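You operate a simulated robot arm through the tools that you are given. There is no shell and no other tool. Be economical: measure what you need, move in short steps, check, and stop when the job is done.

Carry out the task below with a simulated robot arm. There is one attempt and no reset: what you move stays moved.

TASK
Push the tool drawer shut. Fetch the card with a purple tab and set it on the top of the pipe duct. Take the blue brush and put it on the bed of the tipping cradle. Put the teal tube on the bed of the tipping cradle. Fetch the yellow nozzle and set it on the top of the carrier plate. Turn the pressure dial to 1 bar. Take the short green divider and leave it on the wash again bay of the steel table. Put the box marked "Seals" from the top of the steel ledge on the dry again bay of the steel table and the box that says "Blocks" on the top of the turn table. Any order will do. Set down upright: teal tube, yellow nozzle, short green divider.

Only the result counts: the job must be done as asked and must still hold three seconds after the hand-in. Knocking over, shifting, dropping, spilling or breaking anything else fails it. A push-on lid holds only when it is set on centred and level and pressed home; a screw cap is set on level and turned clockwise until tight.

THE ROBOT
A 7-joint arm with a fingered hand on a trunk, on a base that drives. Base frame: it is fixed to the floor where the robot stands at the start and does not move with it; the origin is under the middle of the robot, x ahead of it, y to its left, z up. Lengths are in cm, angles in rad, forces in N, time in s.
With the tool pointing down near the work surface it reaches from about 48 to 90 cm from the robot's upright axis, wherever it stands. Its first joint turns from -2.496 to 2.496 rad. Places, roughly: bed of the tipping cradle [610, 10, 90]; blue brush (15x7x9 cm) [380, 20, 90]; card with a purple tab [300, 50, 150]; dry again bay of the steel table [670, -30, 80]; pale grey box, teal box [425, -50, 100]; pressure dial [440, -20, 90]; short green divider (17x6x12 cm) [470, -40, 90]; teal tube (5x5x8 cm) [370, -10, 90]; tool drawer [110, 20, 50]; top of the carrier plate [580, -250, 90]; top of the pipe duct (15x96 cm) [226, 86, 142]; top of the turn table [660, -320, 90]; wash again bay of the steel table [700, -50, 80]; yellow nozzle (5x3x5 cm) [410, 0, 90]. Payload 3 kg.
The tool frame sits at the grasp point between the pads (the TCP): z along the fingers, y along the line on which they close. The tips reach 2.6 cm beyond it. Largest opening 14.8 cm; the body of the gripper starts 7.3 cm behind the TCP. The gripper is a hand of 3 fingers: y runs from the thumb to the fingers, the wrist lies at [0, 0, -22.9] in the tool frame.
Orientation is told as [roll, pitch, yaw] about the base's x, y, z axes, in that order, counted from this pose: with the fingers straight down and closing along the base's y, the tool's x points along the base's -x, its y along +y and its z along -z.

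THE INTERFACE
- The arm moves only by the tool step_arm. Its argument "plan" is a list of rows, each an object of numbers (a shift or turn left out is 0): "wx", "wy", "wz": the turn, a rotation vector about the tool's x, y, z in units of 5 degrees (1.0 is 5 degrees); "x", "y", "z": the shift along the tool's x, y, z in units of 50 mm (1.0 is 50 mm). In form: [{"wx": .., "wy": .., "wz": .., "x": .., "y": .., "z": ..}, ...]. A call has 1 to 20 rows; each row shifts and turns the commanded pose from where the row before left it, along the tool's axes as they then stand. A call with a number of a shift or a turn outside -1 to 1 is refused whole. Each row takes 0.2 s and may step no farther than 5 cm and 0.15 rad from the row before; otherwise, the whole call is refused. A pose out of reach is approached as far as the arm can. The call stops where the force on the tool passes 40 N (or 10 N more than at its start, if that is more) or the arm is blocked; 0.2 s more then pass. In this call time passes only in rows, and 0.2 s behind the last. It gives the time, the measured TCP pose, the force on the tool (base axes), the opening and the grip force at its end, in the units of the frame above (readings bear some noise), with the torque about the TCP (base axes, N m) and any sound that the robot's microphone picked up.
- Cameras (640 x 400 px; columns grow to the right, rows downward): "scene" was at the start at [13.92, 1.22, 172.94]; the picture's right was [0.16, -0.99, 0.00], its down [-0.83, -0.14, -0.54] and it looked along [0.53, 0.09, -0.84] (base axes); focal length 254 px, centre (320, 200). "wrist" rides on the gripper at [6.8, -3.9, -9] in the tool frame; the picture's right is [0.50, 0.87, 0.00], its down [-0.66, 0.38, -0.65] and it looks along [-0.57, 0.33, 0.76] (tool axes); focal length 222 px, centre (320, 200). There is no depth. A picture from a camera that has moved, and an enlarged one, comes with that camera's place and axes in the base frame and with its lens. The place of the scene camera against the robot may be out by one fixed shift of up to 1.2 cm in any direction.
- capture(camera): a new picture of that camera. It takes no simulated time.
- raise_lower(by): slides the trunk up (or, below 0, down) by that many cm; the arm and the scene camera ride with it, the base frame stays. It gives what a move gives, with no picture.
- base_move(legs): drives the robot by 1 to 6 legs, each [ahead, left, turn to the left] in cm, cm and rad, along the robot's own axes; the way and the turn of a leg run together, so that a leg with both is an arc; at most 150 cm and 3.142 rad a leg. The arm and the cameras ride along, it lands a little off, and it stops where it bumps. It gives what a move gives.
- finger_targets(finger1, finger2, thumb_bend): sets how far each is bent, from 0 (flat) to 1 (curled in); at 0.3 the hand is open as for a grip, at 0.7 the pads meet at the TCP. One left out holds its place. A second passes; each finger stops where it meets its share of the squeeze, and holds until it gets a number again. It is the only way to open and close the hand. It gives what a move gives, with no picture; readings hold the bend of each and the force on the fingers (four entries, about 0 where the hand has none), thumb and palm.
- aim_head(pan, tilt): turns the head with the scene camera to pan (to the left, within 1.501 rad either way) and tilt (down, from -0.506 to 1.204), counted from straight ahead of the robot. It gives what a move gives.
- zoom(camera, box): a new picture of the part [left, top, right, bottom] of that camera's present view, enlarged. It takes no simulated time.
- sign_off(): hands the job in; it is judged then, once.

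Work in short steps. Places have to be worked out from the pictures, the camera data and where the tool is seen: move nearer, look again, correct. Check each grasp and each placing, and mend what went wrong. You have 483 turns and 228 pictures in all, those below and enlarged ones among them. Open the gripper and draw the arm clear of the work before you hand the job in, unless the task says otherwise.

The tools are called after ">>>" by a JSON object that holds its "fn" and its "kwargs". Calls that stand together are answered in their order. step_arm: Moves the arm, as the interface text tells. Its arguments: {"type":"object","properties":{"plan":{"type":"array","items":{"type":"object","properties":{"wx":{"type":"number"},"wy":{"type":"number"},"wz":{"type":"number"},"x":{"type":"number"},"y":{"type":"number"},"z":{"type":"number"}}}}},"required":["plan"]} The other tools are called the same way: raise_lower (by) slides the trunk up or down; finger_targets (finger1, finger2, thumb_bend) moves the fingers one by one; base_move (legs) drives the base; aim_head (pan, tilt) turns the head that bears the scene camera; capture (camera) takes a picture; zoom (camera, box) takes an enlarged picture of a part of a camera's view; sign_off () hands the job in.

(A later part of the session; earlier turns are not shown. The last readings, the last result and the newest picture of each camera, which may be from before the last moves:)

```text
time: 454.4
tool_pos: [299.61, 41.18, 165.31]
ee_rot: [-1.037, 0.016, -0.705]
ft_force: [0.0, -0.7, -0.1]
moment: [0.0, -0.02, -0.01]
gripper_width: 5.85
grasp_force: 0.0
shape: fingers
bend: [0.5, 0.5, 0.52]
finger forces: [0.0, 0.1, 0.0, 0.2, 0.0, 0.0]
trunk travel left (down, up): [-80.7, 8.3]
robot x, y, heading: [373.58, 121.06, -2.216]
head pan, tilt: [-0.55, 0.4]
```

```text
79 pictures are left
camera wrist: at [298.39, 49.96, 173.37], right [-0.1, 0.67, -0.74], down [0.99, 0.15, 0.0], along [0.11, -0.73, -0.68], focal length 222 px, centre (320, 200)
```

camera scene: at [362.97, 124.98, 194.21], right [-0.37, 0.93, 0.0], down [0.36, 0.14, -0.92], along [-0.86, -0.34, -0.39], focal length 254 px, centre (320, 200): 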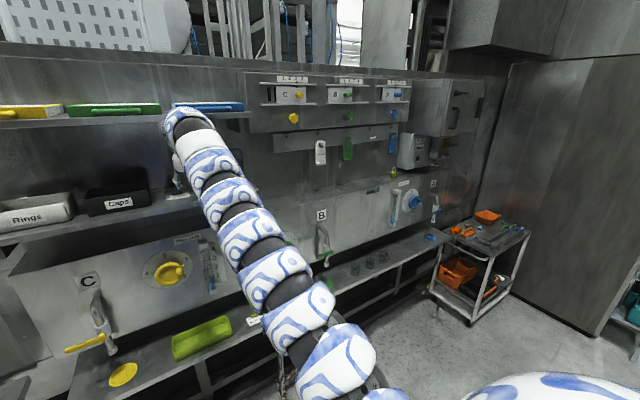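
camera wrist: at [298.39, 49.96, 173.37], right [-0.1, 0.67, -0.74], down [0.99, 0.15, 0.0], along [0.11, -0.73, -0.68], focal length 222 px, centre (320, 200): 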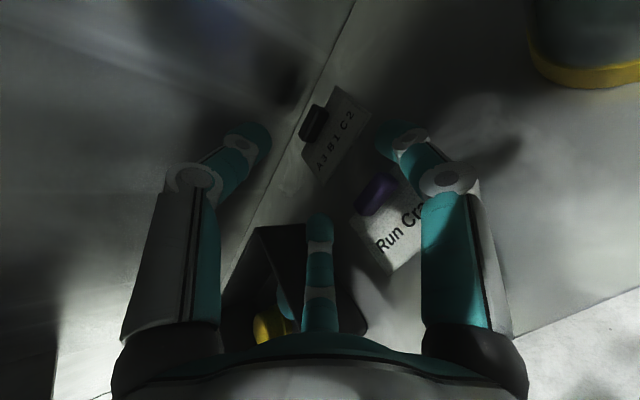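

Directly above the purple tab (the other card's tab is black). Back 1 cm and lower 3.8 cm.

>>> {"fn": "base_move", "kwargs": {"legs": [[-1, 0, 0]]}}

>>> {"fn": "raise_lower", "kwargs": {"by": -3.8}}

>>> {"fn": "capture", "kwargs": {"camera": "wrist"}}

```text
time: 455.2
tool_pos: [300.32, 42.4, 165.55]
ee_rot: [-1.038, 0.014, -0.705]
ft_force: [0.2, 0.5, -0.6]
moment: [-0.03, -0.01, 0.0]
gripper_width: 5.87
grasp_force: 0.0
shape: fingers
bend: [0.5, 0.5, 0.52]
finger forces: [0.0, 0.0, 0.1, 0.0, 0.0, 0.1]
trunk travel left (down, up): [-80.7, 8.3]
robot x, y, heading: [373.93, 121.88, -2.221]
head pan, tilt: [-0.55, 0.4]
```

```text
time: 456.0
tool_pos: [300.41, 42.42, 161.92]
ee_rot: [-1.038, 0.012, -0.705]
ft_force: [0.7, 1.1, 7.7]
moment: [-0.07, -0.06, 0.0]
gripper_width: 5.66
grasp_force: 3.7
shape: fingers
bend: [0.51, 0.52, 0.52]
finger forces: [2.4, 4.5, 0.0, 0.0, 0.0, 0.1]
trunk travel left (down, up): [-76.9, 12.1]
robot x, y, heading: [374.45, 121.91, -2.219]
head pan, tilt: [-0.55, 0.4]
```

```text
78 pictures are left
camera wrist: at [299.14, 51.05, 169.83], right [-0.1, 0.67, -0.74], down [0.99, 0.15, 0.0], along [0.11, -0.73, -0.67], focal length 222 px, centre (320, 200)
```

wrist: 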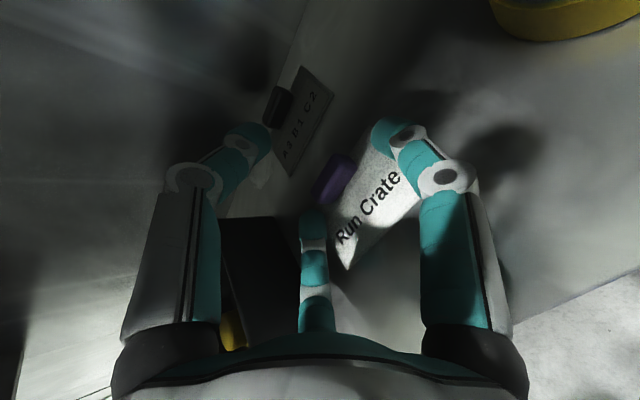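

The fingertips touch the card/shelf lightly. Ease up 0.4 cm, forward 0.8 cm, then close.

>>> {"fn": "raise_lower", "kwargs": {"by": 0.4}}

>>> {"fn": "step_arm", "kwargs": {"plan": [{"z": 0.14, "y": -0.08}]}}

>>> {"fn": "finger_targets", "kwargs": {"finger1": 0.75, "finger2": 0.75, "thumb_bend": 0.75}}

>>> {"fn": "capture", "kwargs": {"camera": "wrist"}}

```text
time: 456.5
tool_pos: [300.36, 42.12, 162.08]
ee_rot: [-1.038, 0.013, -0.704]
ft_force: [-0.7, -0.2, 2.3]
moment: [-0.11, -0.01, 0.02]
gripper_width: 5.83
grasp_force: 1.1
shape: fingers
bend: [0.5, 0.51, 0.52]
finger forces: [0.5, 2.2, 0.0, 0.0, 0.0, 0.0]
trunk travel left (down, up): [-77.3, 11.7]
robot x, y, heading: [374.36, 121.87, -2.22]
head pan, tilt: [-0.55, 0.4]
```

```text
time: 456.9
tool_pos: [299.95, 41.64, 162.16]
ee_rot: [-1.04, 0.012, -0.705]
ft_force: [0.4, 0.9, 3.0]
moment: [-0.06, -0.06, 0.01]
gripper_width: 5.88
grasp_force: 1.7
shape: fingers
bend: [0.5, 0.51, 0.52]
finger forces: [0.5, 2.9, 0.1, 0.0, 0.0, 0.0]
trunk travel left (down, up): [-77.3, 11.7]
robot x, y, heading: [374.34, 122.03, -2.216]
head pan, tilt: [-0.55, 0.4]
```

```text
time: 457.9
tool_pos: [299.82, 41.67, 162.09]
ee_rot: [-1.037, 0.013, -0.704]
ft_force: [0.2, -1.2, 0.0]
moment: [-0.01, 0.0, 0.02]
gripper_width: 1.28
grasp_force: 8.6
shape: fingers
bend: [0.6, 0.62, 0.75]
finger forces: [8.9, 8.9, 0.0, 0.1, 0.5, 0.0]
trunk travel left (down, up): [-77.3, 11.7]
robot x, y, heading: [373.77, 121.85, -2.219]
head pan, tilt: [-0.55, 0.4]
```

```text
77 pictures are left
camera wrist: at [298.54, 50.33, 170.06], right [-0.1, 0.67, -0.74], down [0.99, 0.15, 0.0], along [0.11, -0.73, -0.67], focal length 222 px, centre (320, 200)
```

wrist: 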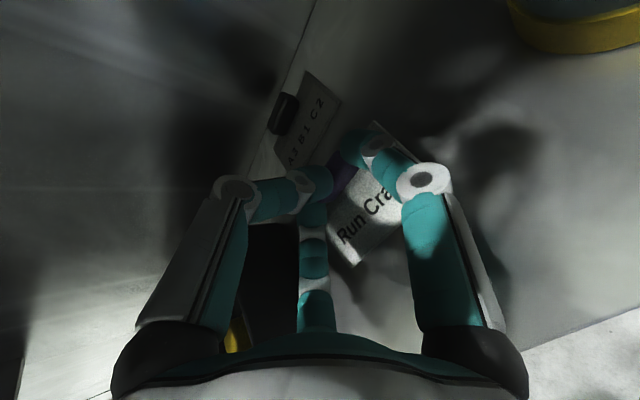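

The two fingers pinch the tab at 8.9 N each. Lifting a little.

>>> {"fn": "raise_lower", "kwargs": {"by": 4}}

>>> {"fn": "capture", "kwargs": {"camera": "wrist"}}

```text
time: 458.8
tool_pos: [299.89, 41.74, 166.04]
ee_rot: [-1.037, 0.014, -0.705]
ft_force: [0.2, -0.3, 0.0]
moment: [0.0, -0.01, -0.01]
gripper_width: 1.28
grasp_force: 9.2
shape: fingers
bend: [0.6, 0.62, 0.75]
finger forces: [8.9, 9.0, 0.1, 0.0, 0.5, 0.0]
trunk travel left (down, up): [-81.3, 7.7]
robot x, y, heading: [374.13, 122.05, -2.222]
head pan, tilt: [-0.55, 0.4]
```

```text
76 pictures are left
camera wrist: at [298.52, 50.33, 174.06], right [-0.1, 0.67, -0.74], down [0.99, 0.15, 0.0], along [0.11, -0.73, -0.67], focal length 222 px, centre (320, 200)
```

wrist: 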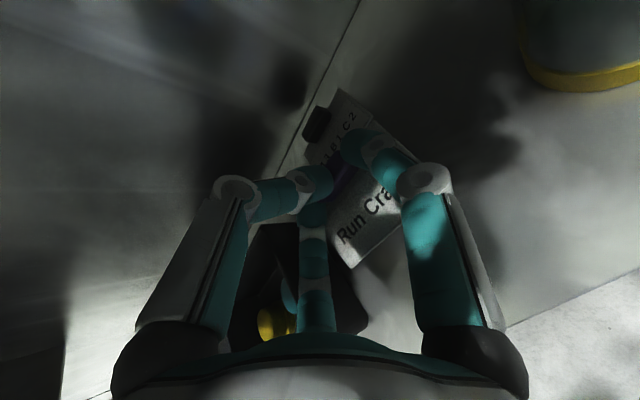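

The card is in hand. Withdraw, then move right to the pipe duct.

>>> {"fn": "base_move", "kwargs": {"legs": [[-22, 0, 0], [0, -49, 0]]}}

>>> {"fn": "raise_lower", "kwargs": {"by": -8}}

>>> {"fn": "aim_head", "kwargs": {"pan": 0.1, "tilt": 0.45}}

>>> {"fn": "capture", "kwargs": {"camera": "scene"}}

>>> {"fn": "capture", "kwargs": {"camera": "wrist"}}

```text
time: 462.9
tool_pos: [273.52, 89.32, 166.03]
ee_rot: [-1.037, 0.014, -0.712]
ft_force: [0.5, -0.2, -0.6]
moment: [-0.02, 0.0, 0.04]
gripper_width: 1.25
grasp_force: 9.0
shape: fingers
bend: [0.6, 0.62, 0.75]
finger forces: [8.9, 8.8, 0.0, 0.0, 0.5, 0.0]
trunk travel left (down, up): [-81.3, 7.7]
robot x, y, heading: [348.2, 169.1, -2.228]
head pan, tilt: [-0.55, 0.4]
```

```text
time: 464.1
tool_pos: [273.68, 89.17, 158.13]
ee_rot: [-1.036, 0.013, -0.712]
ft_force: [-0.3, 0.9, 0.0]
moment: [0.01, 0.01, -0.01]
gripper_width: 1.26
grasp_force: 9.8
shape: fingers
bend: [0.6, 0.62, 0.75]
finger forces: [9.0, 8.9, 0.0, 0.1, 0.5, 0.1]
trunk travel left (down, up): [-73.3, 15.7]
robot x, y, heading: [348.65, 169.01, -2.231]
head pan, tilt: [-0.55, 0.4]
```

```text
time: 465.1
tool_pos: [273.61, 89.17, 158.16]
ee_rot: [-1.037, 0.015, -0.711]
ft_force: [1.2, -0.4, -0.5]
moment: [0.0, -0.03, -0.02]
gripper_width: 1.28
grasp_force: 9.6
shape: fingers
bend: [0.6, 0.62, 0.75]
finger forces: [8.9, 8.9, 0.0, 0.0, 0.5, 0.0]
trunk travel left (down, up): [-73.3, 15.7]
robot x, y, heading: [348.8, 169.14, -2.221]
head pan, tilt: [0.099, 0.45]
```

```text
75 pictures are left
camera scene: at [337.82, 154.89, 183.32], right [-0.85, 0.53, 0.0], down [0.23, 0.37, -0.9], along [-0.47, -0.77, -0.44], focal length 254 px, centre (320, 200)
```

scene: 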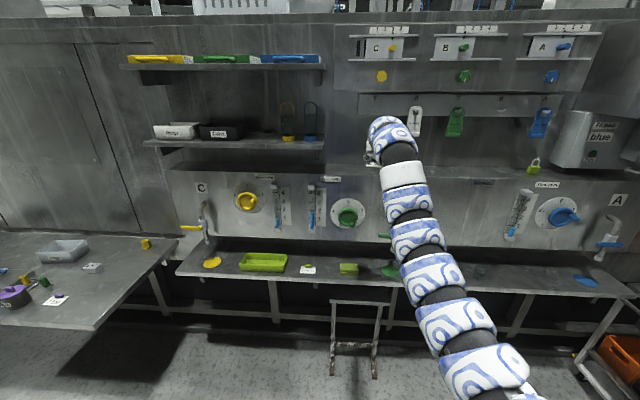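

```text
74 pictures are left
camera wrist: at [272.45, 97.95, 166.07], right [-0.1, 0.67, -0.74], down [0.99, 0.14, 0.0], along [0.1, -0.73, -0.67], focal length 222 px, centre (320, 200)
```

wrist: 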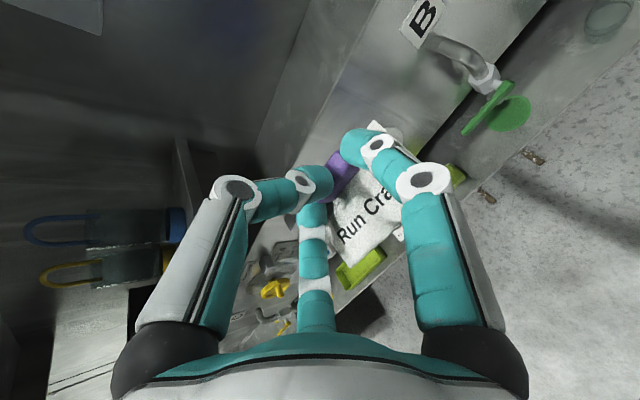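

The duct's top is the long ledge above the C/B/A gauges. Zoom to check clearances around the hand.

>>> {"fn": "zoom", "kwargs": {"camera": "scene", "box": [300, 80, 480, 220]}}

```text
2.86 times, centred on (390, 150) of scene
camera zoom: at [337.82, 154.89, 183.32], right [-0.85, 0.53, 0.0], down [0.23, 0.37, -0.9], along [-0.47, -0.77, -0.44], focal length 726 px, centre (120, 343)
```

zoom: 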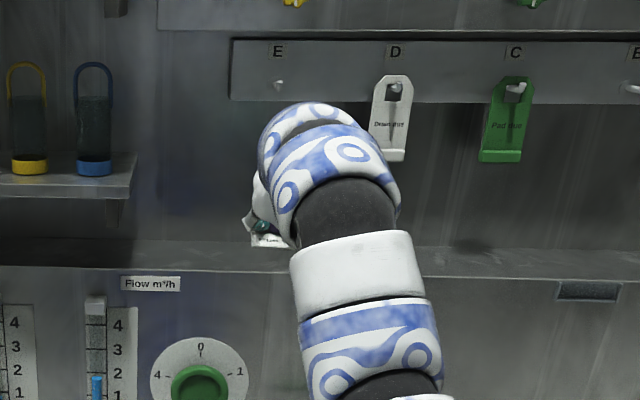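

Clear. Lower 7 cm, then drive forward 32 cm over the duct top.

>>> {"fn": "raise_lower", "kwargs": {"by": -7}}

>>> {"fn": "base_move", "kwargs": {"legs": [[30, 0, 0]]}}

>>> {"fn": "capture", "kwargs": {"camera": "wrist"}}

>>> {"fn": "capture", "kwargs": {"camera": "scene"}}

```text
time: 466.2
tool_pos: [273.64, 89.28, 151.16]
ee_rot: [-1.038, 0.014, -0.711]
ft_force: [-0.2, 0.5, -0.6]
moment: [-0.01, -0.04, -0.02]
gripper_width: 1.27
grasp_force: 8.9
shape: fingers
bend: [0.6, 0.62, 0.75]
finger forces: [8.9, 9.0, 0.1, 0.1, 0.5, 0.1]
trunk travel left (down, up): [-66.3, 22.7]
robot x, y, heading: [348.36, 168.93, -2.223]
head pan, tilt: [0.099, 0.45]
```

```text
time: 468.3
tool_pos: [255.03, 65.49, 150.99]
ee_rot: [-1.037, 0.013, -0.715]
ft_force: [-0.6, -0.9, -0.3]
moment: [0.01, -0.03, 0.02]
gripper_width: 1.28
grasp_force: 9.0
shape: fingers
bend: [0.6, 0.62, 0.75]
finger forces: [8.9, 8.9, 0.1, 0.1, 0.5, 0.1]
trunk travel left (down, up): [-66.3, 22.7]
robot x, y, heading: [330.66, 145.34, -2.226]
head pan, tilt: [0.099, 0.45]
```

```text
72 pictures are left
camera wrist: at [253.96, 74.27, 158.97], right [-0.1, 0.67, -0.74], down [0.99, 0.14, 0.0], along [0.1, -0.73, -0.67], focal length 222 px, centre (320, 200)
```

wrist: 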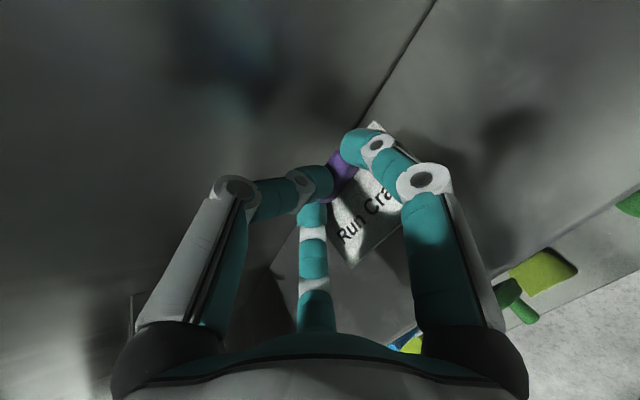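

```text
71 pictures are left
camera scene: at [319.46, 131.05, 176.3], right [-0.85, 0.53, 0.0], down [0.23, 0.37, -0.9], along [-0.48, -0.76, -0.44], focal length 254 px, centre (320, 200)
```

scene: 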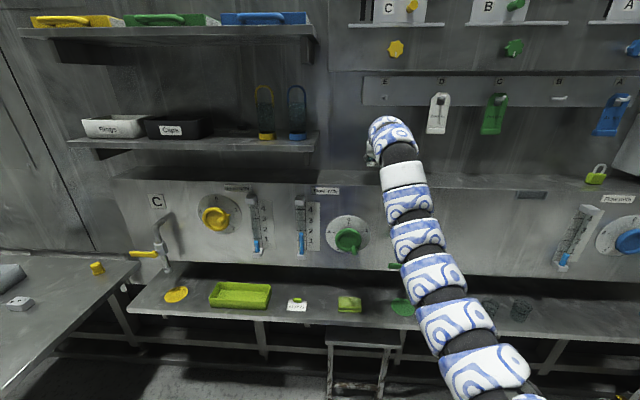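

Over the duct top (n≈199–215). Forward 2 cm more and lower.

>>> {"fn": "base_move", "kwargs": {"legs": [[2, 0, 0]]}}

>>> {"fn": "raise_lower", "kwargs": {"by": -3.5}}

>>> {"fn": "raise_lower", "kwargs": {"by": -0.7}}

>>> {"fn": "raise_lower", "kwargs": {"by": -0.6}}

>>> {"fn": "capture", "kwargs": {"camera": "wrist"}}

```text
time: 469.1
tool_pos: [253.73, 63.87, 150.83]
ee_rot: [-1.035, 0.013, -0.713]
ft_force: [-0.5, -0.5, -0.3]
moment: [0.01, 0.0, 0.01]
gripper_width: 1.27
grasp_force: 9.3
shape: fingers
bend: [0.6, 0.62, 0.75]
finger forces: [8.9, 8.9, 0.0, 0.1, 0.6, 0.0]
trunk travel left (down, up): [-66.3, 22.7]
robot x, y, heading: [328.98, 143.52, -2.228]
head pan, tilt: [0.099, 0.45]
```

```text
time: 469.8
tool_pos: [253.95, 64.02, 147.57]
ee_rot: [-1.037, 0.015, -0.714]
ft_force: [0.5, 0.4, 0.0]
moment: [0.0, 0.0, 0.02]
gripper_width: 1.27
grasp_force: 9.6
shape: fingers
bend: [0.6, 0.62, 0.75]
finger forces: [8.8, 8.8, 0.0, 0.1, 0.5, 0.1]
trunk travel left (down, up): [-62.8, 26.2]
robot x, y, heading: [329.6, 143.35, -2.227]
head pan, tilt: [0.099, 0.45]
```

```text
time: 470.4
tool_pos: [253.9, 64.18, 146.86]
ee_rot: [-1.038, 0.013, -0.714]
ft_force: [0.2, 0.5, 0.1]
moment: [0.0, -0.01, 0.0]
gripper_width: 1.27
grasp_force: 9.2
shape: fingers
bend: [0.6, 0.62, 0.75]
finger forces: [8.9, 8.9, 0.1, 0.0, 0.5, 0.0]
trunk travel left (down, up): [-62.1, 26.9]
robot x, y, heading: [328.87, 143.37, -2.225]
head pan, tilt: [0.099, 0.45]
```

```text
time: 470.9
tool_pos: [253.93, 64.07, 146.15]
ee_rot: [-1.036, 0.014, -0.712]
ft_force: [-0.3, 0.1, -0.2]
moment: [-0.01, -0.02, 0.02]
gripper_width: 1.25
grasp_force: 8.7
shape: fingers
bend: [0.6, 0.62, 0.75]
finger forces: [9.0, 8.9, 0.1, 0.0, 0.5, 0.0]
trunk travel left (down, up): [-61.5, 27.5]
robot x, y, heading: [328.94, 143.14, -2.223]
head pan, tilt: [0.099, 0.45]
```

```text
70 pictures are left
camera wrist: at [252.8, 72.79, 154.22], right [-0.1, 0.67, -0.74], down [0.99, 0.14, 0.0], along [0.1, -0.73, -0.67], focal length 222 px, centre (320, 200)
```

wrist: 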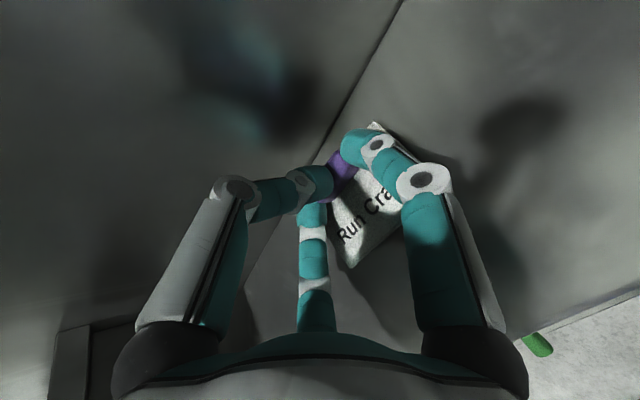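

No contact yet; continuing in small steps.

>>> {"fn": "raise_lower", "kwargs": {"by": -0.6}}

>>> {"fn": "raise_lower", "kwargs": {"by": -0.6}}

>>> {"fn": "raise_lower", "kwargs": {"by": -0.6}}

```text
time: 471.5
tool_pos: [253.95, 64.19, 145.85]
ee_rot: [-1.037, 0.014, -0.712]
ft_force: [0.6, 0.5, -0.5]
moment: [0.0, 0.04, 0.01]
gripper_width: 1.26
grasp_force: 9.2
shape: fingers
bend: [0.6, 0.62, 0.75]
finger forces: [9.0, 8.9, 0.1, 0.0, 0.8, 0.1]
trunk travel left (down, up): [-60.9, 28.1]
robot x, y, heading: [329.32, 143.82, -2.228]
head pan, tilt: [0.099, 0.45]
```

```text
time: 472.1
tool_pos: [253.94, 64.09, 145.25]
ee_rot: [-1.039, 0.013, -0.714]
ft_force: [-0.1, 0.3, 6.8]
moment: [-0.03, 0.07, 0.0]
gripper_width: 1.23
grasp_force: 11.5
shape: fingers
bend: [0.61, 0.62, 0.74]
finger forces: [9.0, 8.9, 0.1, 0.0, 5.0, 0.0]
trunk travel left (down, up): [-60.3, 28.7]
robot x, y, heading: [329.21, 143.34, -2.225]
head pan, tilt: [0.099, 0.45]
```

```text
time: 472.6
tool_pos: [254.15, 64.28, 144.91]
ee_rot: [-1.042, 0.014, -0.712]
ft_force: [-0.4, -0.9, 22.6]
moment: [-0.25, 0.25, 0.04]
gripper_width: 1.16
grasp_force: 17.9
shape: fingers
bend: [0.62, 0.63, 0.75]
finger forces: [9.0, 8.7, 0.0, 0.1, 18.0, 0.1]
trunk travel left (down, up): [-59.7, 29.3]
robot x, y, heading: [329.37, 143.19, -2.224]
head pan, tilt: [0.099, 0.45]
```

Contact. Ease up, then open slightly and withdraw upward.

>>> {"fn": "raise_lower", "kwargs": {"by": 0.5}}

>>> {"fn": "finger_targets", "kwargs": {"finger1": 0.5, "finger2": 0.5, "thumb_bend": 0.6}}

>>> {"fn": "raise_lower", "kwargs": {"by": 3.5}}

>>> {"fn": "base_move", "kwargs": {"legs": [[-25, 0, 0]]}}

>>> {"fn": "capture", "kwargs": {"camera": "wrist"}}

```text
time: 473.1
tool_pos: [254.09, 64.06, 144.98]
ee_rot: [-1.037, 0.014, -0.714]
ft_force: [1.1, 1.7, 12.5]
moment: [-0.11, 0.08, 0.01]
gripper_width: 1.19
grasp_force: 14.5
shape: fingers
bend: [0.62, 0.63, 0.75]
finger forces: [9.7, 9.6, 0.1, 0.0, 10.6, 0.0]
trunk travel left (down, up): [-60.2, 28.8]
robot x, y, heading: [329.21, 143.81, -2.225]
head pan, tilt: [0.099, 0.45]
```

```text
time: 474.1
tool_pos: [254.14, 64.24, 144.97]
ee_rot: [-1.04, 0.013, -0.714]
ft_force: [-1.6, -0.6, 16.1]
moment: [-0.27, 0.21, 0.01]
gripper_width: 3.17
grasp_force: 7.1
shape: fingers
bend: [0.56, 0.57, 0.6]
finger forces: [7.3, 8.2, 0.1, 0.0, 0.0, 0.0]
trunk travel left (down, up): [-60.2, 28.8]
robot x, y, heading: [329.07, 143.72, -2.226]
head pan, tilt: [0.099, 0.45]
```

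```text
time: 474.9
tool_pos: [254.15, 64.02, 148.2]
ee_rot: [-1.035, 0.014, -0.715]
ft_force: [-0.2, 0.1, 0.1]
moment: [0.0, -0.01, -0.03]
gripper_width: 4.61
grasp_force: 0.1
shape: fingers
bend: [0.5, 0.5, 0.6]
finger forces: [0.0, 0.0, 0.1, 0.0, 0.1, 0.0]
trunk travel left (down, up): [-63.7, 25.3]
robot x, y, heading: [329.42, 143.76, -2.224]
head pan, tilt: [0.099, 0.45]
```

```text
time: 476.8
tool_pos: [269.33, 84.2, 148.44]
ee_rot: [-1.039, 0.014, -0.716]
ft_force: [0.2, 0.6, 0.4]
moment: [-0.02, -0.01, 0.0]
gripper_width: 4.61
grasp_force: 0.0
shape: fingers
bend: [0.5, 0.5, 0.6]
finger forces: [0.0, 0.0, 0.0, 0.1, 0.0, 0.0]
trunk travel left (down, up): [-63.7, 25.3]
robot x, y, heading: [344.52, 163.95, -2.226]
head pan, tilt: [0.099, 0.45]
```

```text
69 pictures are left
camera wrist: at [268.16, 92.96, 156.51], right [-0.1, 0.67, -0.74], down [0.99, 0.14, 0.0], along [0.1, -0.73, -0.67], focal length 222 px, centre (320, 200)
```

wrist: 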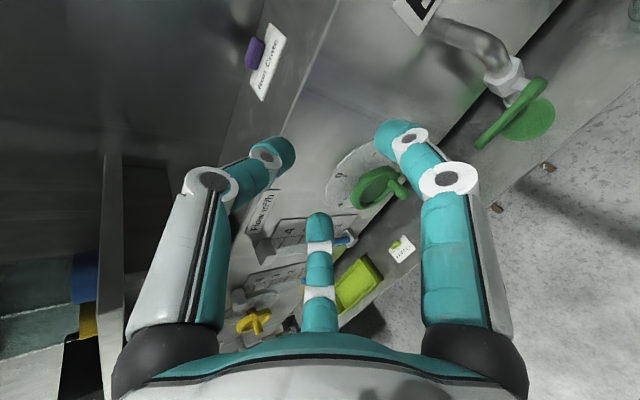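

The card lies on the pipe duct. Now fold the hand back to pointing down at carrying height.

>>> {"fn": "step_arm", "kwargs": {"plan": [{"wx": -1, "z": -0.13, "y": 0.75}, {"wx": -1, "z": -0.07, "y": 0.76}, {"wx": -1, "z": 0, "y": 0.77}, {"wx": -1, "z": 0.07, "y": 0.77}, {"wx": -1, "z": 0.14, "y": 0.76}, {"wx": -1, "z": 0.2, "y": 0.75}]}}

>>> {"fn": "step_arm", "kwargs": {"plan": [{"wx": -1, "z": 0.27, "y": 0.73}, {"wx": -1, "z": 0.33, "y": 0.7}, {"wx": -1, "z": 0.39, "y": 0.67}, {"wx": -1, "z": 0.45, "y": 0.63}, {"wx": -1, "z": 0.5, "y": 0.6}, {"wx": -0.9, "z": 0.55, "y": 0.55}]}}

```text
time: 478.2
tool_pos: [278.76, 95.77, 130.84]
ee_rot: [-0.511, 0.014, -0.716]
ft_force: [-0.9, -0.5, 0.2]
moment: [-0.04, -0.02, 0.01]
gripper_width: 4.62
grasp_force: 0.1
shape: fingers
bend: [0.5, 0.5, 0.6]
finger forces: [0.1, 0.0, 0.0, 0.0, 0.0, 0.0]
trunk travel left (down, up): [-63.7, 25.3]
robot x, y, heading: [344.35, 163.43, -2.229]
head pan, tilt: [0.099, 0.45]
```

```text
time: 479.6
tool_pos: [284.59, 101.63, 116.15]
ee_rot: [0.002, 0.013, -0.718]
ft_force: [-0.5, -0.6, 0.1]
moment: [-0.03, 0.02, 0.01]
gripper_width: 4.63
grasp_force: 0.0
shape: fingers
bend: [0.5, 0.5, 0.6]
finger forces: [0.1, 0.1, 0.0, 0.0, 0.0, 0.0]
out of reach, approached as far as the arm can: row 2, 3, 5
trunk travel left (down, up): [-63.7, 25.3]
robot x, y, heading: [344.57, 163.55, -2.23]
head pan, tilt: [0.099, 0.45]
```

Now the yellow nozzle: strafe left to its place and view it.

>>> {"fn": "base_move", "kwargs": {"legs": [[0, 100, 0], [0, 58, 0]]}}

>>> {"fn": "capture", "kwargs": {"camera": "wrist"}}

>>> {"fn": "aim_head", "kwargs": {"pan": 0.1, "tilt": 0.85}}

>>> {"fn": "capture", "kwargs": {"camera": "scene"}}

```text
time: 487.7
tool_pos: [410.0, 4.55, 116.17]
ee_rot: [0.002, 0.014, -0.715]
ft_force: [0.8, 0.0, 0.1]
moment: [0.03, 0.02, -0.03]
gripper_width: 4.62
grasp_force: 0.0
shape: fingers
bend: [0.5, 0.5, 0.6]
finger forces: [0.1, 0.0, 0.0, 0.1, 0.1, 0.1]
trunk travel left (down, up): [-63.7, 25.3]
robot x, y, heading: [469.94, 66.88, -2.233]
head pan, tilt: [0.099, 0.45]
```

```text
68 pictures are left
camera wrist: at [402.5, 5.88, 125.19], right [0.19, 0.98, 0.01], down [0.75, -0.15, 0.65], along [0.63, -0.12, -0.76], focal length 222 px, centre (320, 200)
```

wrist: 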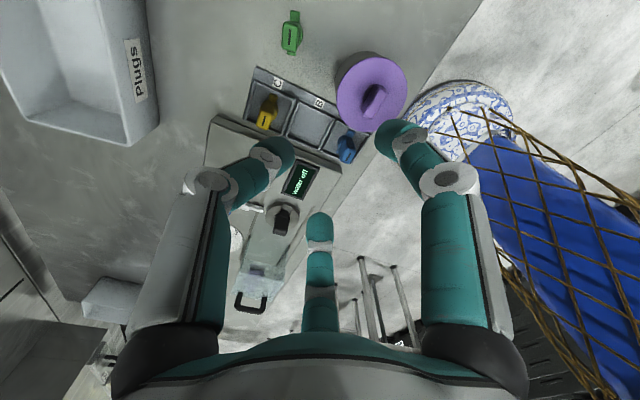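

```text
time: 488.5
tool_pos: [409.85, 4.55, 116.03]
ee_rot: [0.0, 0.015, -0.715]
ft_force: [0.6, -0.5, -0.3]
moment: [-0.02, -0.01, -0.01]
gripper_width: 4.64
grasp_force: 0.1
shape: fingers
bend: [0.5, 0.5, 0.6]
finger forces: [0.0, 0.0, 0.0, 0.1, 0.1, 0.0]
trunk travel left (down, up): [-63.7, 25.3]
robot x, y, heading: [469.96, 66.94, -2.224]
head pan, tilt: [0.099, 0.85]
```

```text
67 pictures are left
camera scene: at [459.8, 53.8, 170.28], right [-0.85, 0.53, 0.0], down [0.4, 0.64, -0.66], along [-0.35, -0.56, -0.75], focal length 254 px, centre (320, 200)
```

scene: 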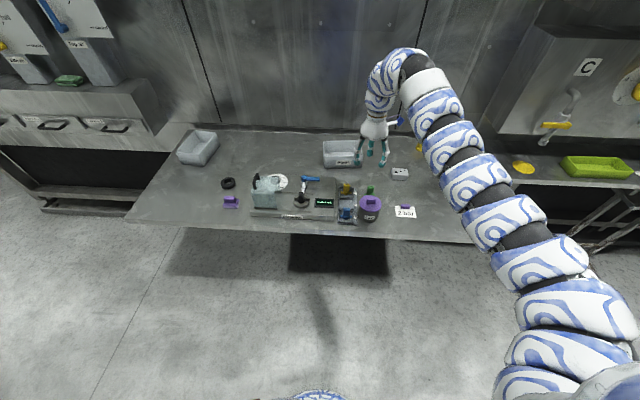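

Zoom on the nozzle.

>>> {"fn": "zoom", "kwargs": {"camera": "wrist", "box": [230, 50, 370, 170]}}

>>> {"fn": "zoom", "kwargs": {"camera": "scene", "box": [310, 160, 420, 240]}}

```text
3.33 times, centred on (300, 110) of wrist
camera zoom: at [402.46, 5.91, 125.18], right [0.19, 0.98, 0.01], down [0.75, -0.15, 0.65], along [0.63, -0.12, -0.76], focal length 740 px, centre (387, 500)
```

zoom: 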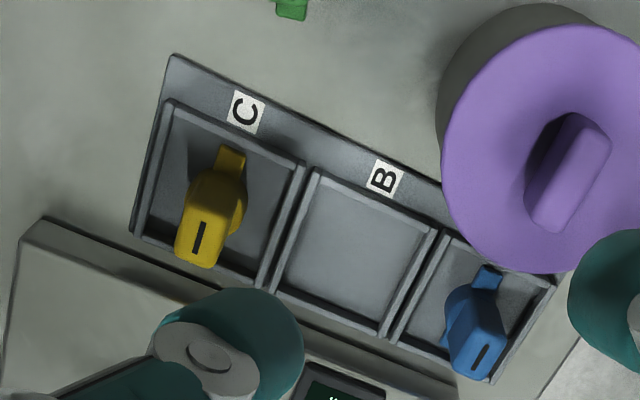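

```text
5.00 times, centred on (365, 200) of scene
camera zoom: at [459.8, 53.8, 170.28], right [-0.85, 0.53, 0.0], down [0.4, 0.64, -0.66], along [-0.35, -0.56, -0.75], focal length 1270 px, centre (95, 200)
```

zoom: 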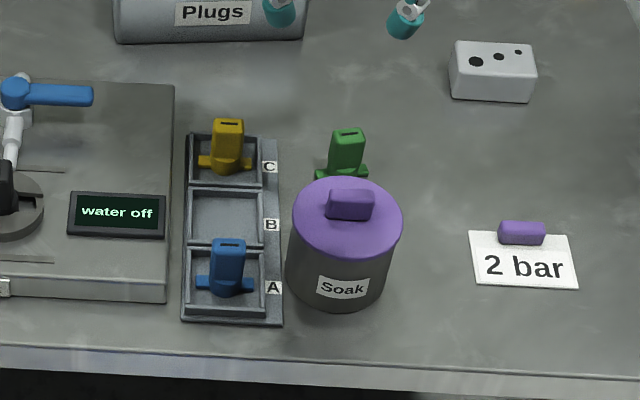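

The nozzle is at about (411.6,-3.0), upright in slot C. I'll turn the hand so no digit points at the Soak jar or green nozzle, and go above.

>>> {"fn": "finger_targets", "kwargs": {"finger1": 0.48, "finger2": 0.48, "thumb_bend": 0.48}}

>>> {"fn": "step_arm", "kwargs": {"plan": [{"wz": 1}, {"wz": 1}, {"wz": 1}, {"wz": 1}, {"wz": 1}, {"wz": 1}, {"wz": 1}, {"wz": 1}, {"wz": 1}, {"wz": 1}, {"wz": 0.8}]}}

>>> {"fn": "capture", "kwargs": {"camera": "wrist"}}

```text
time: 489.5
tool_pos: [409.88, 4.56, 116.15]
ee_rot: [0.002, 0.014, -0.716]
ft_force: [0.2, -0.1, -0.2]
moment: [-0.01, 0.0, -0.02]
gripper_width: 6.82
grasp_force: 0.0
shape: fingers
bend: [0.48, 0.48, 0.48]
finger forces: [0.0, 0.0, 0.0, 0.0, 0.1, 0.0]
trunk travel left (down, up): [-63.7, 25.3]
robot x, y, heading: [469.75, 66.63, -2.223]
head pan, tilt: [0.099, 0.85]
```

```text
time: 491.9
tool_pos: [409.89, 4.57, 116.23]
ee_rot: [-0.012, 0.008, -1.66]
ft_force: [0.2, -0.3, 0.5]
moment: [0.03, 0.0, 0.01]
gripper_width: 6.83
grasp_force: 0.1
shape: fingers
bend: [0.48, 0.48, 0.48]
finger forces: [0.1, 0.0, 0.0, 0.1, 0.0, 0.0]
trunk travel left (down, up): [-63.7, 25.3]
robot x, y, heading: [469.36, 66.67, -2.232]
head pan, tilt: [0.099, 0.85]
```

```text
64 pictures are left
camera wrist: at [406.82, 11.49, 125.19], right [0.91, 0.42, 0.0], down [0.33, -0.69, 0.64], along [0.27, -0.59, -0.77], focal length 222 px, centre (320, 200)
```

wrist: 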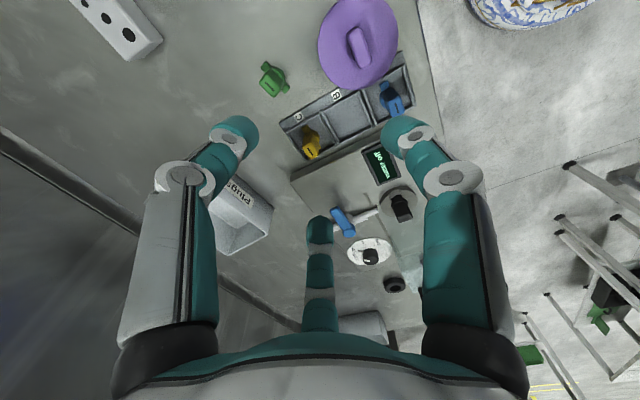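

Move over it and down to z≈104.

>>> {"fn": "step_arm", "kwargs": {"plan": [{"x": -0.74, "y": 0.27}, {"x": -0.74, "y": 0.26}, {"z": 0.8}, {"z": 0.8}, {"z": 0.8}]}}

>>> {"fn": "capture", "kwargs": {"camera": "wrist"}}

```text
time: 493.1
tool_pos: [411.91, -2.95, 103.93]
ee_rot: [-0.01, 0.008, -1.658]
ft_force: [0.0, 0.4, 0.0]
moment: [0.0, -0.04, 0.0]
gripper_width: 6.87
grasp_force: 0.0
shape: fingers
bend: [0.48, 0.48, 0.48]
finger forces: [0.0, 0.0, 0.0, 0.0, 0.0, 0.0]
trunk travel left (down, up): [-63.7, 25.3]
robot x, y, heading: [469.37, 66.95, -2.226]
head pan, tilt: [0.099, 0.85]
```

```text
63 pictures are left
camera wrist: at [408.64, 4.02, 112.96], right [0.91, 0.42, 0.0], down [0.33, -0.69, 0.64], along [0.27, -0.59, -0.76], focal length 222 px, centre (320, 200)
```

wrist: 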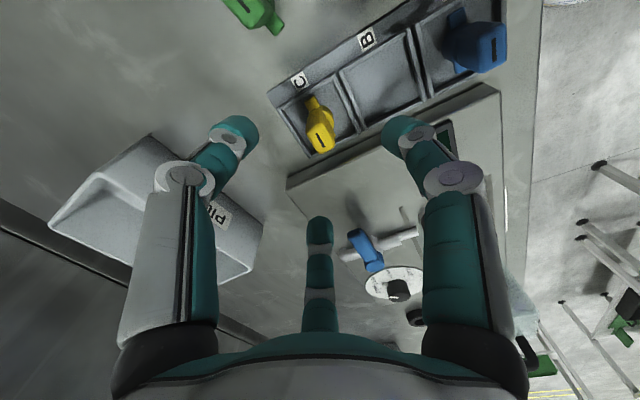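

Centred. Descend and grip.

>>> {"fn": "step_arm", "kwargs": {"plan": [{"z": 0.7, "y": 0.03}, {"z": 0.6}, {"z": 0.4}]}}

>>> {"fn": "finger_targets", "kwargs": {"finger1": 0.75, "finger2": 0.75, "thumb_bend": 0.75}}

>>> {"fn": "capture", "kwargs": {"camera": "wrist"}}

```text
time: 493.9
tool_pos: [411.82, -2.86, 95.49]
ee_rot: [-0.011, 0.008, -1.658]
ft_force: [-0.2, -0.3, -0.4]
moment: [0.02, 0.02, -0.01]
gripper_width: 6.87
grasp_force: 0.3
shape: fingers
bend: [0.48, 0.49, 0.48]
finger forces: [0.1, 0.6, 0.0, 0.0, 0.0, 0.1]
trunk travel left (down, up): [-63.7, 25.3]
robot x, y, heading: [469.32, 66.41, -2.231]
head pan, tilt: [0.099, 0.85]
```

```text
time: 494.9
tool_pos: [411.9, -2.9, 95.5]
ee_rot: [-0.01, 0.008, -1.657]
ft_force: [0.3, -0.2, 0.4]
moment: [-0.01, 0.01, -0.02]
gripper_width: 1.49
grasp_force: 16.4
shape: fingers
bend: [0.65, 0.62, 0.67]
finger forces: [8.6, 10.1, 0.0, 0.0, 13.3, 0.1]
trunk travel left (down, up): [-63.7, 25.3]
robot x, y, heading: [469.9, 66.31, -2.229]
head pan, tilt: [0.099, 0.85]
```

```text
62 pictures are left
camera wrist: at [408.77, 4.07, 104.52], right [0.91, 0.42, 0.0], down [0.33, -0.69, 0.64], along [0.27, -0.58, -0.77], focal length 222 px, centre (320, 200)
```

wrist: 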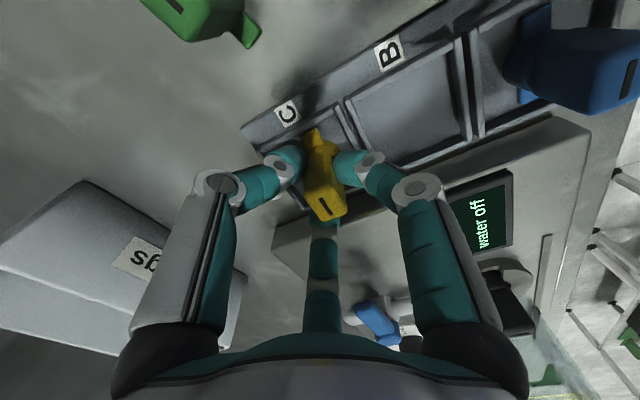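

Gripped. Lift and travel along the aisle towards the machine's outlet.

>>> {"fn": "raise_lower", "kwargs": {"by": 20}}

>>> {"fn": "base_move", "kwargs": {"legs": [[0, 0, 1.573], [148, -10, 0], [80, -12, 0]]}}

>>> {"fn": "aim_head", "kwargs": {"pan": -0.45, "tilt": 0.55}}

>>> {"fn": "capture", "kwargs": {"camera": "scene"}}

```text
time: 497.1
tool_pos: [411.93, -2.88, 115.55]
ee_rot: [-0.01, 0.01, -1.659]
ft_force: [-0.4, -0.2, -1.2]
moment: [0.01, 0.0, 0.0]
gripper_width: 1.49
grasp_force: 16.4
shape: fingers
bend: [0.65, 0.62, 0.67]
finger forces: [8.6, 10.1, 0.1, 0.1, 13.3, 0.0]
trunk travel left (down, up): [-83.7, 5.3]
robot x, y, heading: [469.49, 66.73, -2.229]
head pan, tilt: [0.099, 0.85]
```

```text
time: 512.2
tool_pos: [705.31, -148.11, 115.33]
ee_rot: [-0.012, 0.01, -0.089]
ft_force: [0.3, -0.2, 0.1]
moment: [0.0, 0.03, -0.02]
gripper_width: 1.4
grasp_force: 15.3
shape: fingers
bend: [0.65, 0.62, 0.67]
finger forces: [7.4, 10.3, 0.0, 0.0, 12.7, 0.0]
trunk travel left (down, up): [-83.7, 5.3]
robot x, y, heading: [635.85, -89.84, -0.66]
head pan, tilt: [0.099, 0.85]
```

```text
time: 513.1
tool_pos: [705.25, -148.04, 115.47]
ee_rot: [-0.011, 0.008, -0.089]
ft_force: [-0.1, 0.8, -0.1]
moment: [0.01, -0.01, 0.04]
gripper_width: 1.43
grasp_force: 14.8
shape: fingers
bend: [0.65, 0.62, 0.67]
finger forces: [7.5, 10.4, 0.0, 0.0, 12.6, 0.0]
trunk travel left (down, up): [-83.7, 5.3]
robot x, y, heading: [635.74, -90.19, -0.66]
head pan, tilt: [-0.45, 0.55]
```

```text
61 pictures are left
camera scene: at [645.21, -102.91, 192.81], right [-0.9, -0.45, 0.0], down [-0.23, 0.47, -0.85], along [0.38, -0.76, -0.52], focal length 254 px, centre (320, 200)
```

scene: 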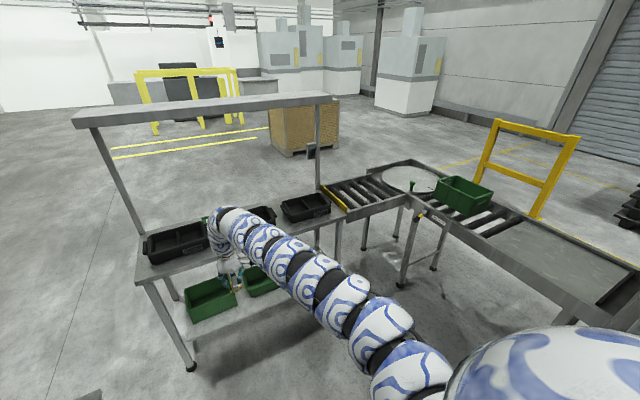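

The carrier plate, rollers, and turn table are in view. I'll turn right diagonally, drive towards the plate, and finish facing it.

>>> {"fn": "base_move", "kwargs": {"legs": [[0, 0, -0.8], [92, -2, 0], [0, 0, -0.77]]}}

>>> {"fn": "aim_head", "kwargs": {"pan": 0, "tilt": 0.85}}

>>> {"fn": "capture", "kwargs": {"camera": "scene"}}

>>> {"fn": "capture", "kwargs": {"camera": "wrist"}}

```text
time: 522.1
tool_pos: [587.16, -251.9, 115.48]
ee_rot: [-0.009, 0.01, -1.651]
ft_force: [-0.2, 0.5, -0.8]
moment: [-0.02, -0.05, 0.01]
gripper_width: 1.34
grasp_force: 14.2
shape: fingers
bend: [0.65, 0.62, 0.67]
finger forces: [6.8, 10.5, 0.1, 0.1, 11.9, 0.0]
trunk travel left (down, up): [-83.7, 5.3]
robot x, y, heading: [644.17, -182.3, -2.221]
head pan, tilt: [-0.45, 0.55]
```

```text
time: 523.0
tool_pos: [586.97, -251.91, 115.53]
ee_rot: [-0.008, 0.008, -1.652]
ft_force: [0.3, 0.1, -0.6]
moment: [-0.01, 0.01, 0.0]
gripper_width: 1.29
grasp_force: 14.4
shape: fingers
bend: [0.65, 0.62, 0.67]
finger forces: [6.7, 10.5, 0.1, 0.1, 12.0, 0.0]
trunk travel left (down, up): [-83.7, 5.3]
robot x, y, heading: [644.74, -181.73, -2.217]
head pan, tilt: [0.0, 0.85]
```

```text
60 pictures are left
camera scene: at [633.96, -194.5, 190.28], right [-0.79, 0.61, 0.0], down [0.46, 0.6, -0.66], along [-0.4, -0.52, -0.75], focal length 254 px, centre (320, 200)
```

scene: 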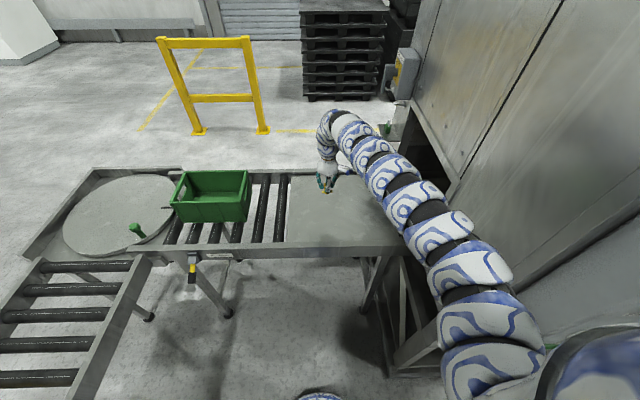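

```text
59 pictures are left
camera wrist: at [583.89, -244.98, 124.52], right [0.9, 0.43, 0.0], down [0.33, -0.69, 0.64], along [0.27, -0.58, -0.77], focal length 222 px, centre (320, 200)
```

wrist: 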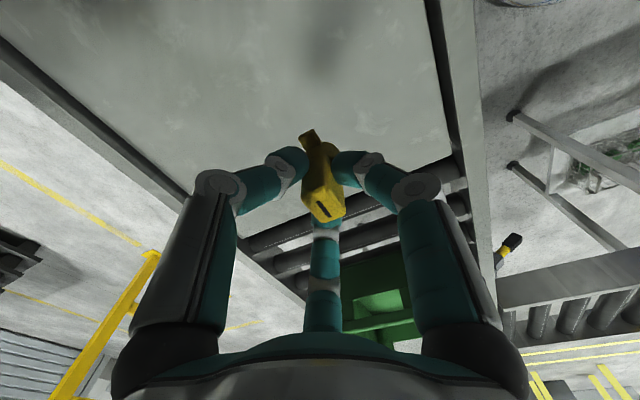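

The nozzle hangs right over the carrier plate (n 158, t 619). Lowering.

>>> {"fn": "raise_lower", "kwargs": {"by": -17}}

>>> {"fn": "capture", "kwargs": {"camera": "wrist"}}

>>> {"fn": "zoom", "kwargs": {"camera": "scene", "box": [260, 90, 420, 230]}}

```text
time: 524.9
tool_pos: [587.1, -252.05, 98.47]
ee_rot: [-0.011, 0.009, -1.652]
ft_force: [0.1, 0.4, -1.5]
moment: [-0.01, -0.03, -0.02]
gripper_width: 1.35
grasp_force: 15.0
shape: fingers
bend: [0.65, 0.62, 0.67]
finger forces: [6.8, 10.5, 0.0, 0.0, 12.0, 0.1]
trunk travel left (down, up): [-66.7, 22.3]
robot x, y, heading: [644.57, -182.03, -2.22]
head pan, tilt: [0.0, 0.85]
```

```text
58 pictures are left
camera wrist: at [583.91, -244.98, 107.53], right [0.9, 0.43, 0.0], down [0.33, -0.69, 0.64], along [0.27, -0.58, -0.77], focal length 222 px, centre (320, 200)
```

wrist: 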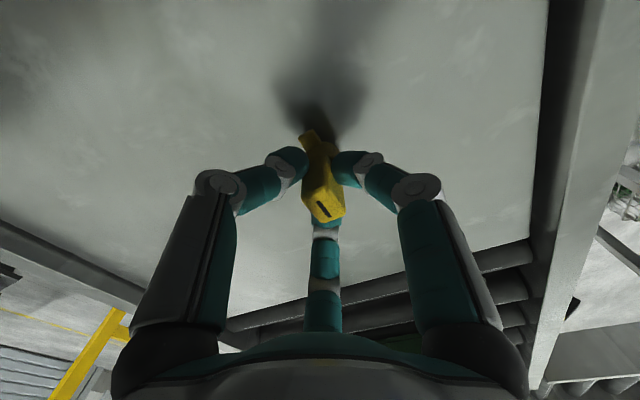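

```text
2.86 times, centred on (340, 160) of scene
camera zoom: at [633.98, -194.49, 173.28], right [-0.8, 0.61, 0.0], down [0.46, 0.6, -0.66], along [-0.4, -0.52, -0.75], focal length 726 px, centre (263, 314)
```

zoom: 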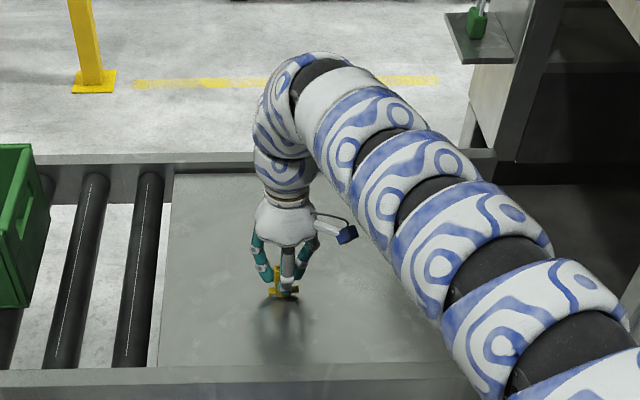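

Good. Lowering in small steps to contact.

>>> {"fn": "raise_lower", "kwargs": {"by": -2.5}}

>>> {"fn": "raise_lower", "kwargs": {"by": -0.7}}

>>> {"fn": "raise_lower", "kwargs": {"by": -0.7}}

>>> {"fn": "capture", "kwargs": {"camera": "wrist"}}

```text
time: 525.5
tool_pos: [586.85, -252.07, 97.1]
ee_rot: [-0.016, 0.002, -1.651]
ft_force: [2.6, 4.1, 27.4]
moment: [0.16, -0.38, 0.02]
gripper_width: 1.11
grasp_force: 26.3
shape: fingers
bend: [0.73, 0.61, 0.68]
finger forces: [27.7, 12.4, 0.1, 0.0, 12.9, 0.0]
trunk travel left (down, up): [-64.7, 24.3]
robot x, y, heading: [644.46, -182.26, -2.221]
head pan, tilt: [0.0, 0.85]
stopped: the force on the tool passed its limit at 45 N (the readings are from after the stop); the commanded pose is now the measured one
```

```text
time: 525.9
tool_pos: [586.91, -252.14, 96.99]
ee_rot: [-0.017, -0.003, -1.651]
ft_force: [2.3, 3.6, 27.9]
moment: [0.15, -0.24, 0.05]
gripper_width: 1.04
grasp_force: 26.8
shape: fingers
bend: [0.73, 0.61, 0.68]
finger forces: [28.4, 11.6, 0.0, 0.0, 13.4, 0.0]
trunk travel left (down, up): [-64.4, 24.6]
robot x, y, heading: [644.6, -181.92, -2.219]
head pan, tilt: [0.0, 0.85]
stopped: the force on the tool passed its limit at 43 N (the readings are from after the stop); the commanded pose is now the measured one
```

```text
time: 526.2
tool_pos: [586.73, -252.37, 97.05]
ee_rot: [-0.02, -0.007, -1.65]
ft_force: [3.1, 3.4, 27.6]
moment: [0.17, -0.26, 0.01]
gripper_width: 1.0
grasp_force: 27.4
shape: fingers
bend: [0.74, 0.61, 0.68]
finger forces: [29.3, 11.7, 0.0, 0.0, 13.1, 0.0]
trunk travel left (down, up): [-64.1, 24.9]
robot x, y, heading: [644.63, -181.69, -2.225]
head pan, tilt: [0.0, 0.85]
stopped: the force on the tool passed its limit at 44 N (the readings are from after the stop); the commanded pose is now the measured one
```

```text
56 pictures are left
camera wrist: at [583.7, -245.26, 106.06], right [0.9, 0.43, -0.02], down [0.34, -0.68, 0.65], along [0.26, -0.6, -0.76], focal length 222 px, centre (320, 200)
```

wrist: 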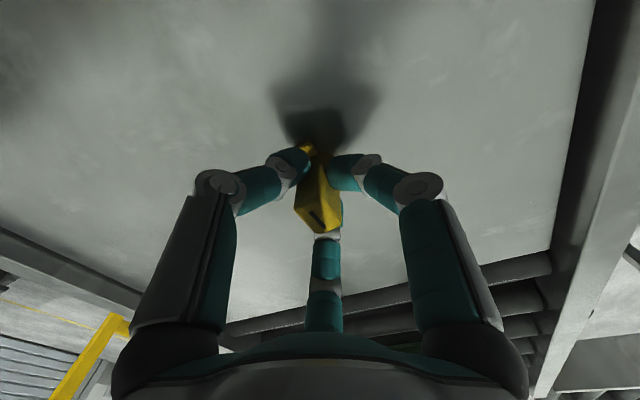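

Contact came earlier (plate higher than thought). Ease up 1 cm and check the nozzle's attitude.

>>> {"fn": "raise_lower", "kwargs": {"by": 1.2}}

>>> {"fn": "zoom", "kwargs": {"camera": "wrist", "box": [240, 110, 400, 250]}}

>>> {"fn": "zoom", "kwargs": {"camera": "scene", "box": [290, 130, 370, 200]}}

```text
time: 526.8
tool_pos: [586.79, -252.3, 97.91]
ee_rot: [-0.016, -0.003, -1.651]
ft_force: [0.0, 0.2, -0.1]
moment: [0.03, -0.01, 0.05]
gripper_width: 0.94
grasp_force: 14.6
shape: fingers
bend: [0.71, 0.61, 0.68]
finger forces: [6.4, 10.3, 0.0, 0.0, 12.0, 0.1]
trunk travel left (down, up): [-65.3, 23.7]
robot x, y, heading: [644.53, -182.08, -2.224]
head pan, tilt: [0.0, 0.85]
```

```text
2.86 times, centred on (320, 180) of wrist
camera zoom: at [583.63, -245.32, 106.86], right [0.9, 0.43, -0.02], down [0.34, -0.68, 0.65], along [0.27, -0.59, -0.76], focal length 635 px, centre (320, 257)
```

zoom: 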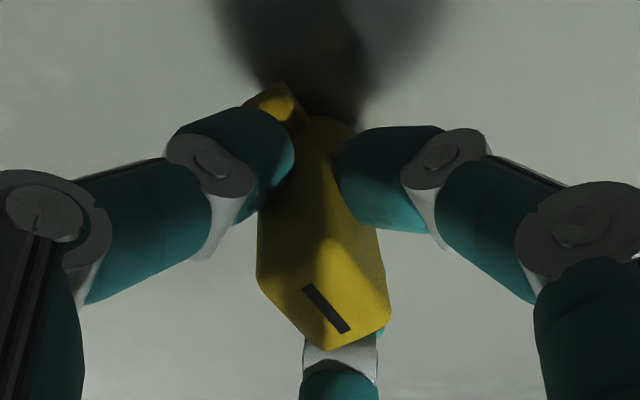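

```text
5.71 times, centred on (330, 165) of scene
camera zoom: at [633.96, -194.51, 171.86], right [-0.8, 0.61, 0.0], down [0.46, 0.6, -0.66], along [-0.4, -0.52, -0.75], focal length 1452 px, centre (263, 400)
```

zoom: 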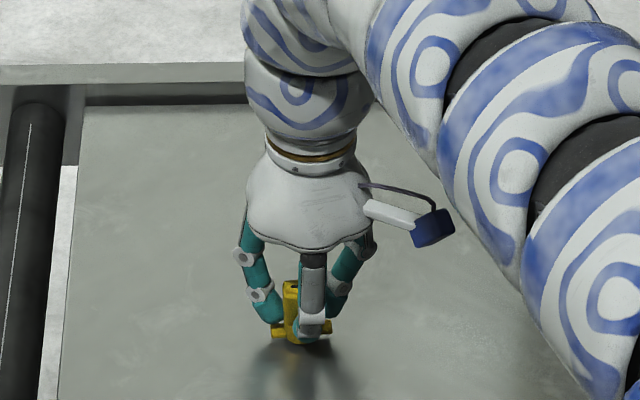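

Looks upright. Lower gently to light contact and release.

>>> {"fn": "raise_lower", "kwargs": {"by": -0.4}}

>>> {"fn": "raise_lower", "kwargs": {"by": -0.3}}

```text
time: 527.4
tool_pos: [586.85, -252.34, 97.48]
ee_rot: [-0.019, -0.003, -1.652]
ft_force: [0.0, 0.5, -0.7]
moment: [-0.01, -0.03, -0.04]
gripper_width: 0.93
grasp_force: 14.1
shape: fingers
bend: [0.71, 0.61, 0.68]
finger forces: [6.4, 10.2, 0.0, 0.1, 12.0, 0.0]
trunk travel left (down, up): [-64.9, 24.1]
robot x, y, heading: [644.52, -181.73, -2.225]
head pan, tilt: [0.0, 0.85]
```

```text
time: 527.9
tool_pos: [586.84, -252.38, 97.17]
ee_rot: [-0.016, -0.003, -1.654]
ft_force: [-0.2, 0.9, 3.8]
moment: [0.01, -0.08, 0.0]
gripper_width: 0.92
grasp_force: 15.6
shape: fingers
bend: [0.71, 0.61, 0.68]
finger forces: [9.2, 10.3, 0.1, 0.0, 12.1, 0.1]
trunk travel left (down, up): [-64.6, 24.4]
robot x, y, heading: [644.49, -182.03, -2.213]
head pan, tilt: [0.0, 0.85]
```

Light contact. Release and rise.

>>> {"fn": "finger_targets", "kwargs": {"finger1": 0.5, "finger2": 0.5, "thumb_bend": 0.5}}

>>> {"fn": "raise_lower", "kwargs": {"by": 16}}

>>> {"fn": "zoom", "kwargs": {"camera": "wrist", "box": [220, 60, 420, 220]}}

>>> {"fn": "zoom", "kwargs": {"camera": "scene", "box": [290, 130, 370, 200]}}

```text
time: 528.9
tool_pos: [586.76, -252.46, 97.18]
ee_rot: [-0.017, -0.003, -1.652]
ft_force: [0.2, -0.2, 0.0]
moment: [-0.01, 0.0, 0.0]
gripper_width: 6.18
grasp_force: 0.2
shape: fingers
bend: [0.5, 0.5, 0.5]
finger forces: [0.0, 0.0, 0.1, 0.1, 0.0, 0.0]
trunk travel left (down, up): [-64.6, 24.4]
robot x, y, heading: [644.64, -181.81, -2.217]
head pan, tilt: [0.0, 0.85]
```

```text
time: 530.7
tool_pos: [586.76, -252.38, 113.13]
ee_rot: [-0.017, -0.004, -1.65]
ft_force: [0.2, 0.0, 0.1]
moment: [-0.01, 0.03, -0.04]
gripper_width: 6.14
grasp_force: 0.2
shape: fingers
bend: [0.5, 0.5, 0.5]
finger forces: [0.0, 0.1, 0.1, 0.1, 0.0, 0.0]
trunk travel left (down, up): [-80.6, 8.4]
robot x, y, heading: [644.81, -182.27, -2.224]
head pan, tilt: [0.0, 0.85]
```

```text
2.50 times, centred on (320, 140) of wrist
camera zoom: at [583.62, -245.34, 122.22], right [0.9, 0.43, -0.02], down [0.34, -0.68, 0.65], along [0.27, -0.59, -0.76], focal length 555 px, centre (320, 350)
```

zoom: 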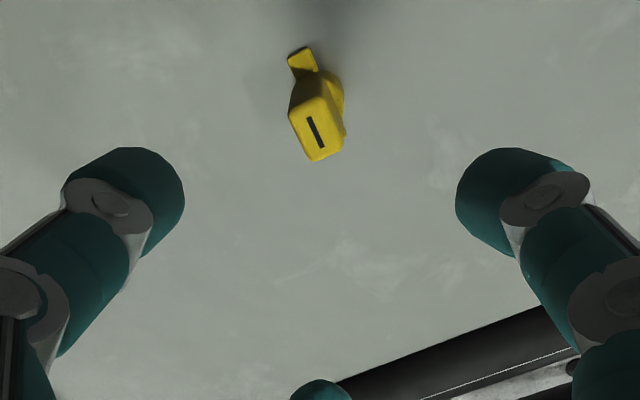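

```text
5.71 times, centred on (330, 165) of scene
camera zoom: at [633.96, -194.5, 187.18], right [-0.8, 0.61, 0.0], down [0.46, 0.6, -0.66], along [-0.4, -0.52, -0.75], focal length 1452 px, centre (263, 400)
```

zoom: 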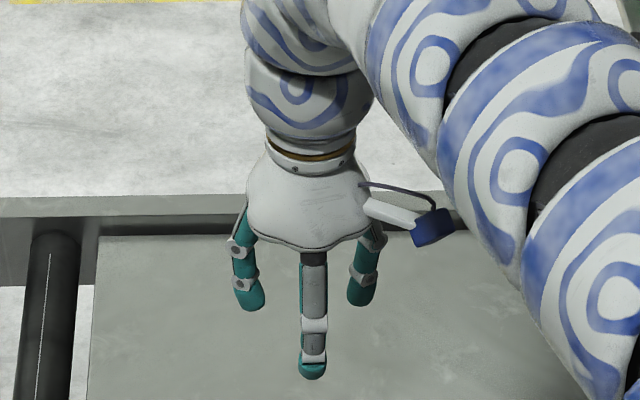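

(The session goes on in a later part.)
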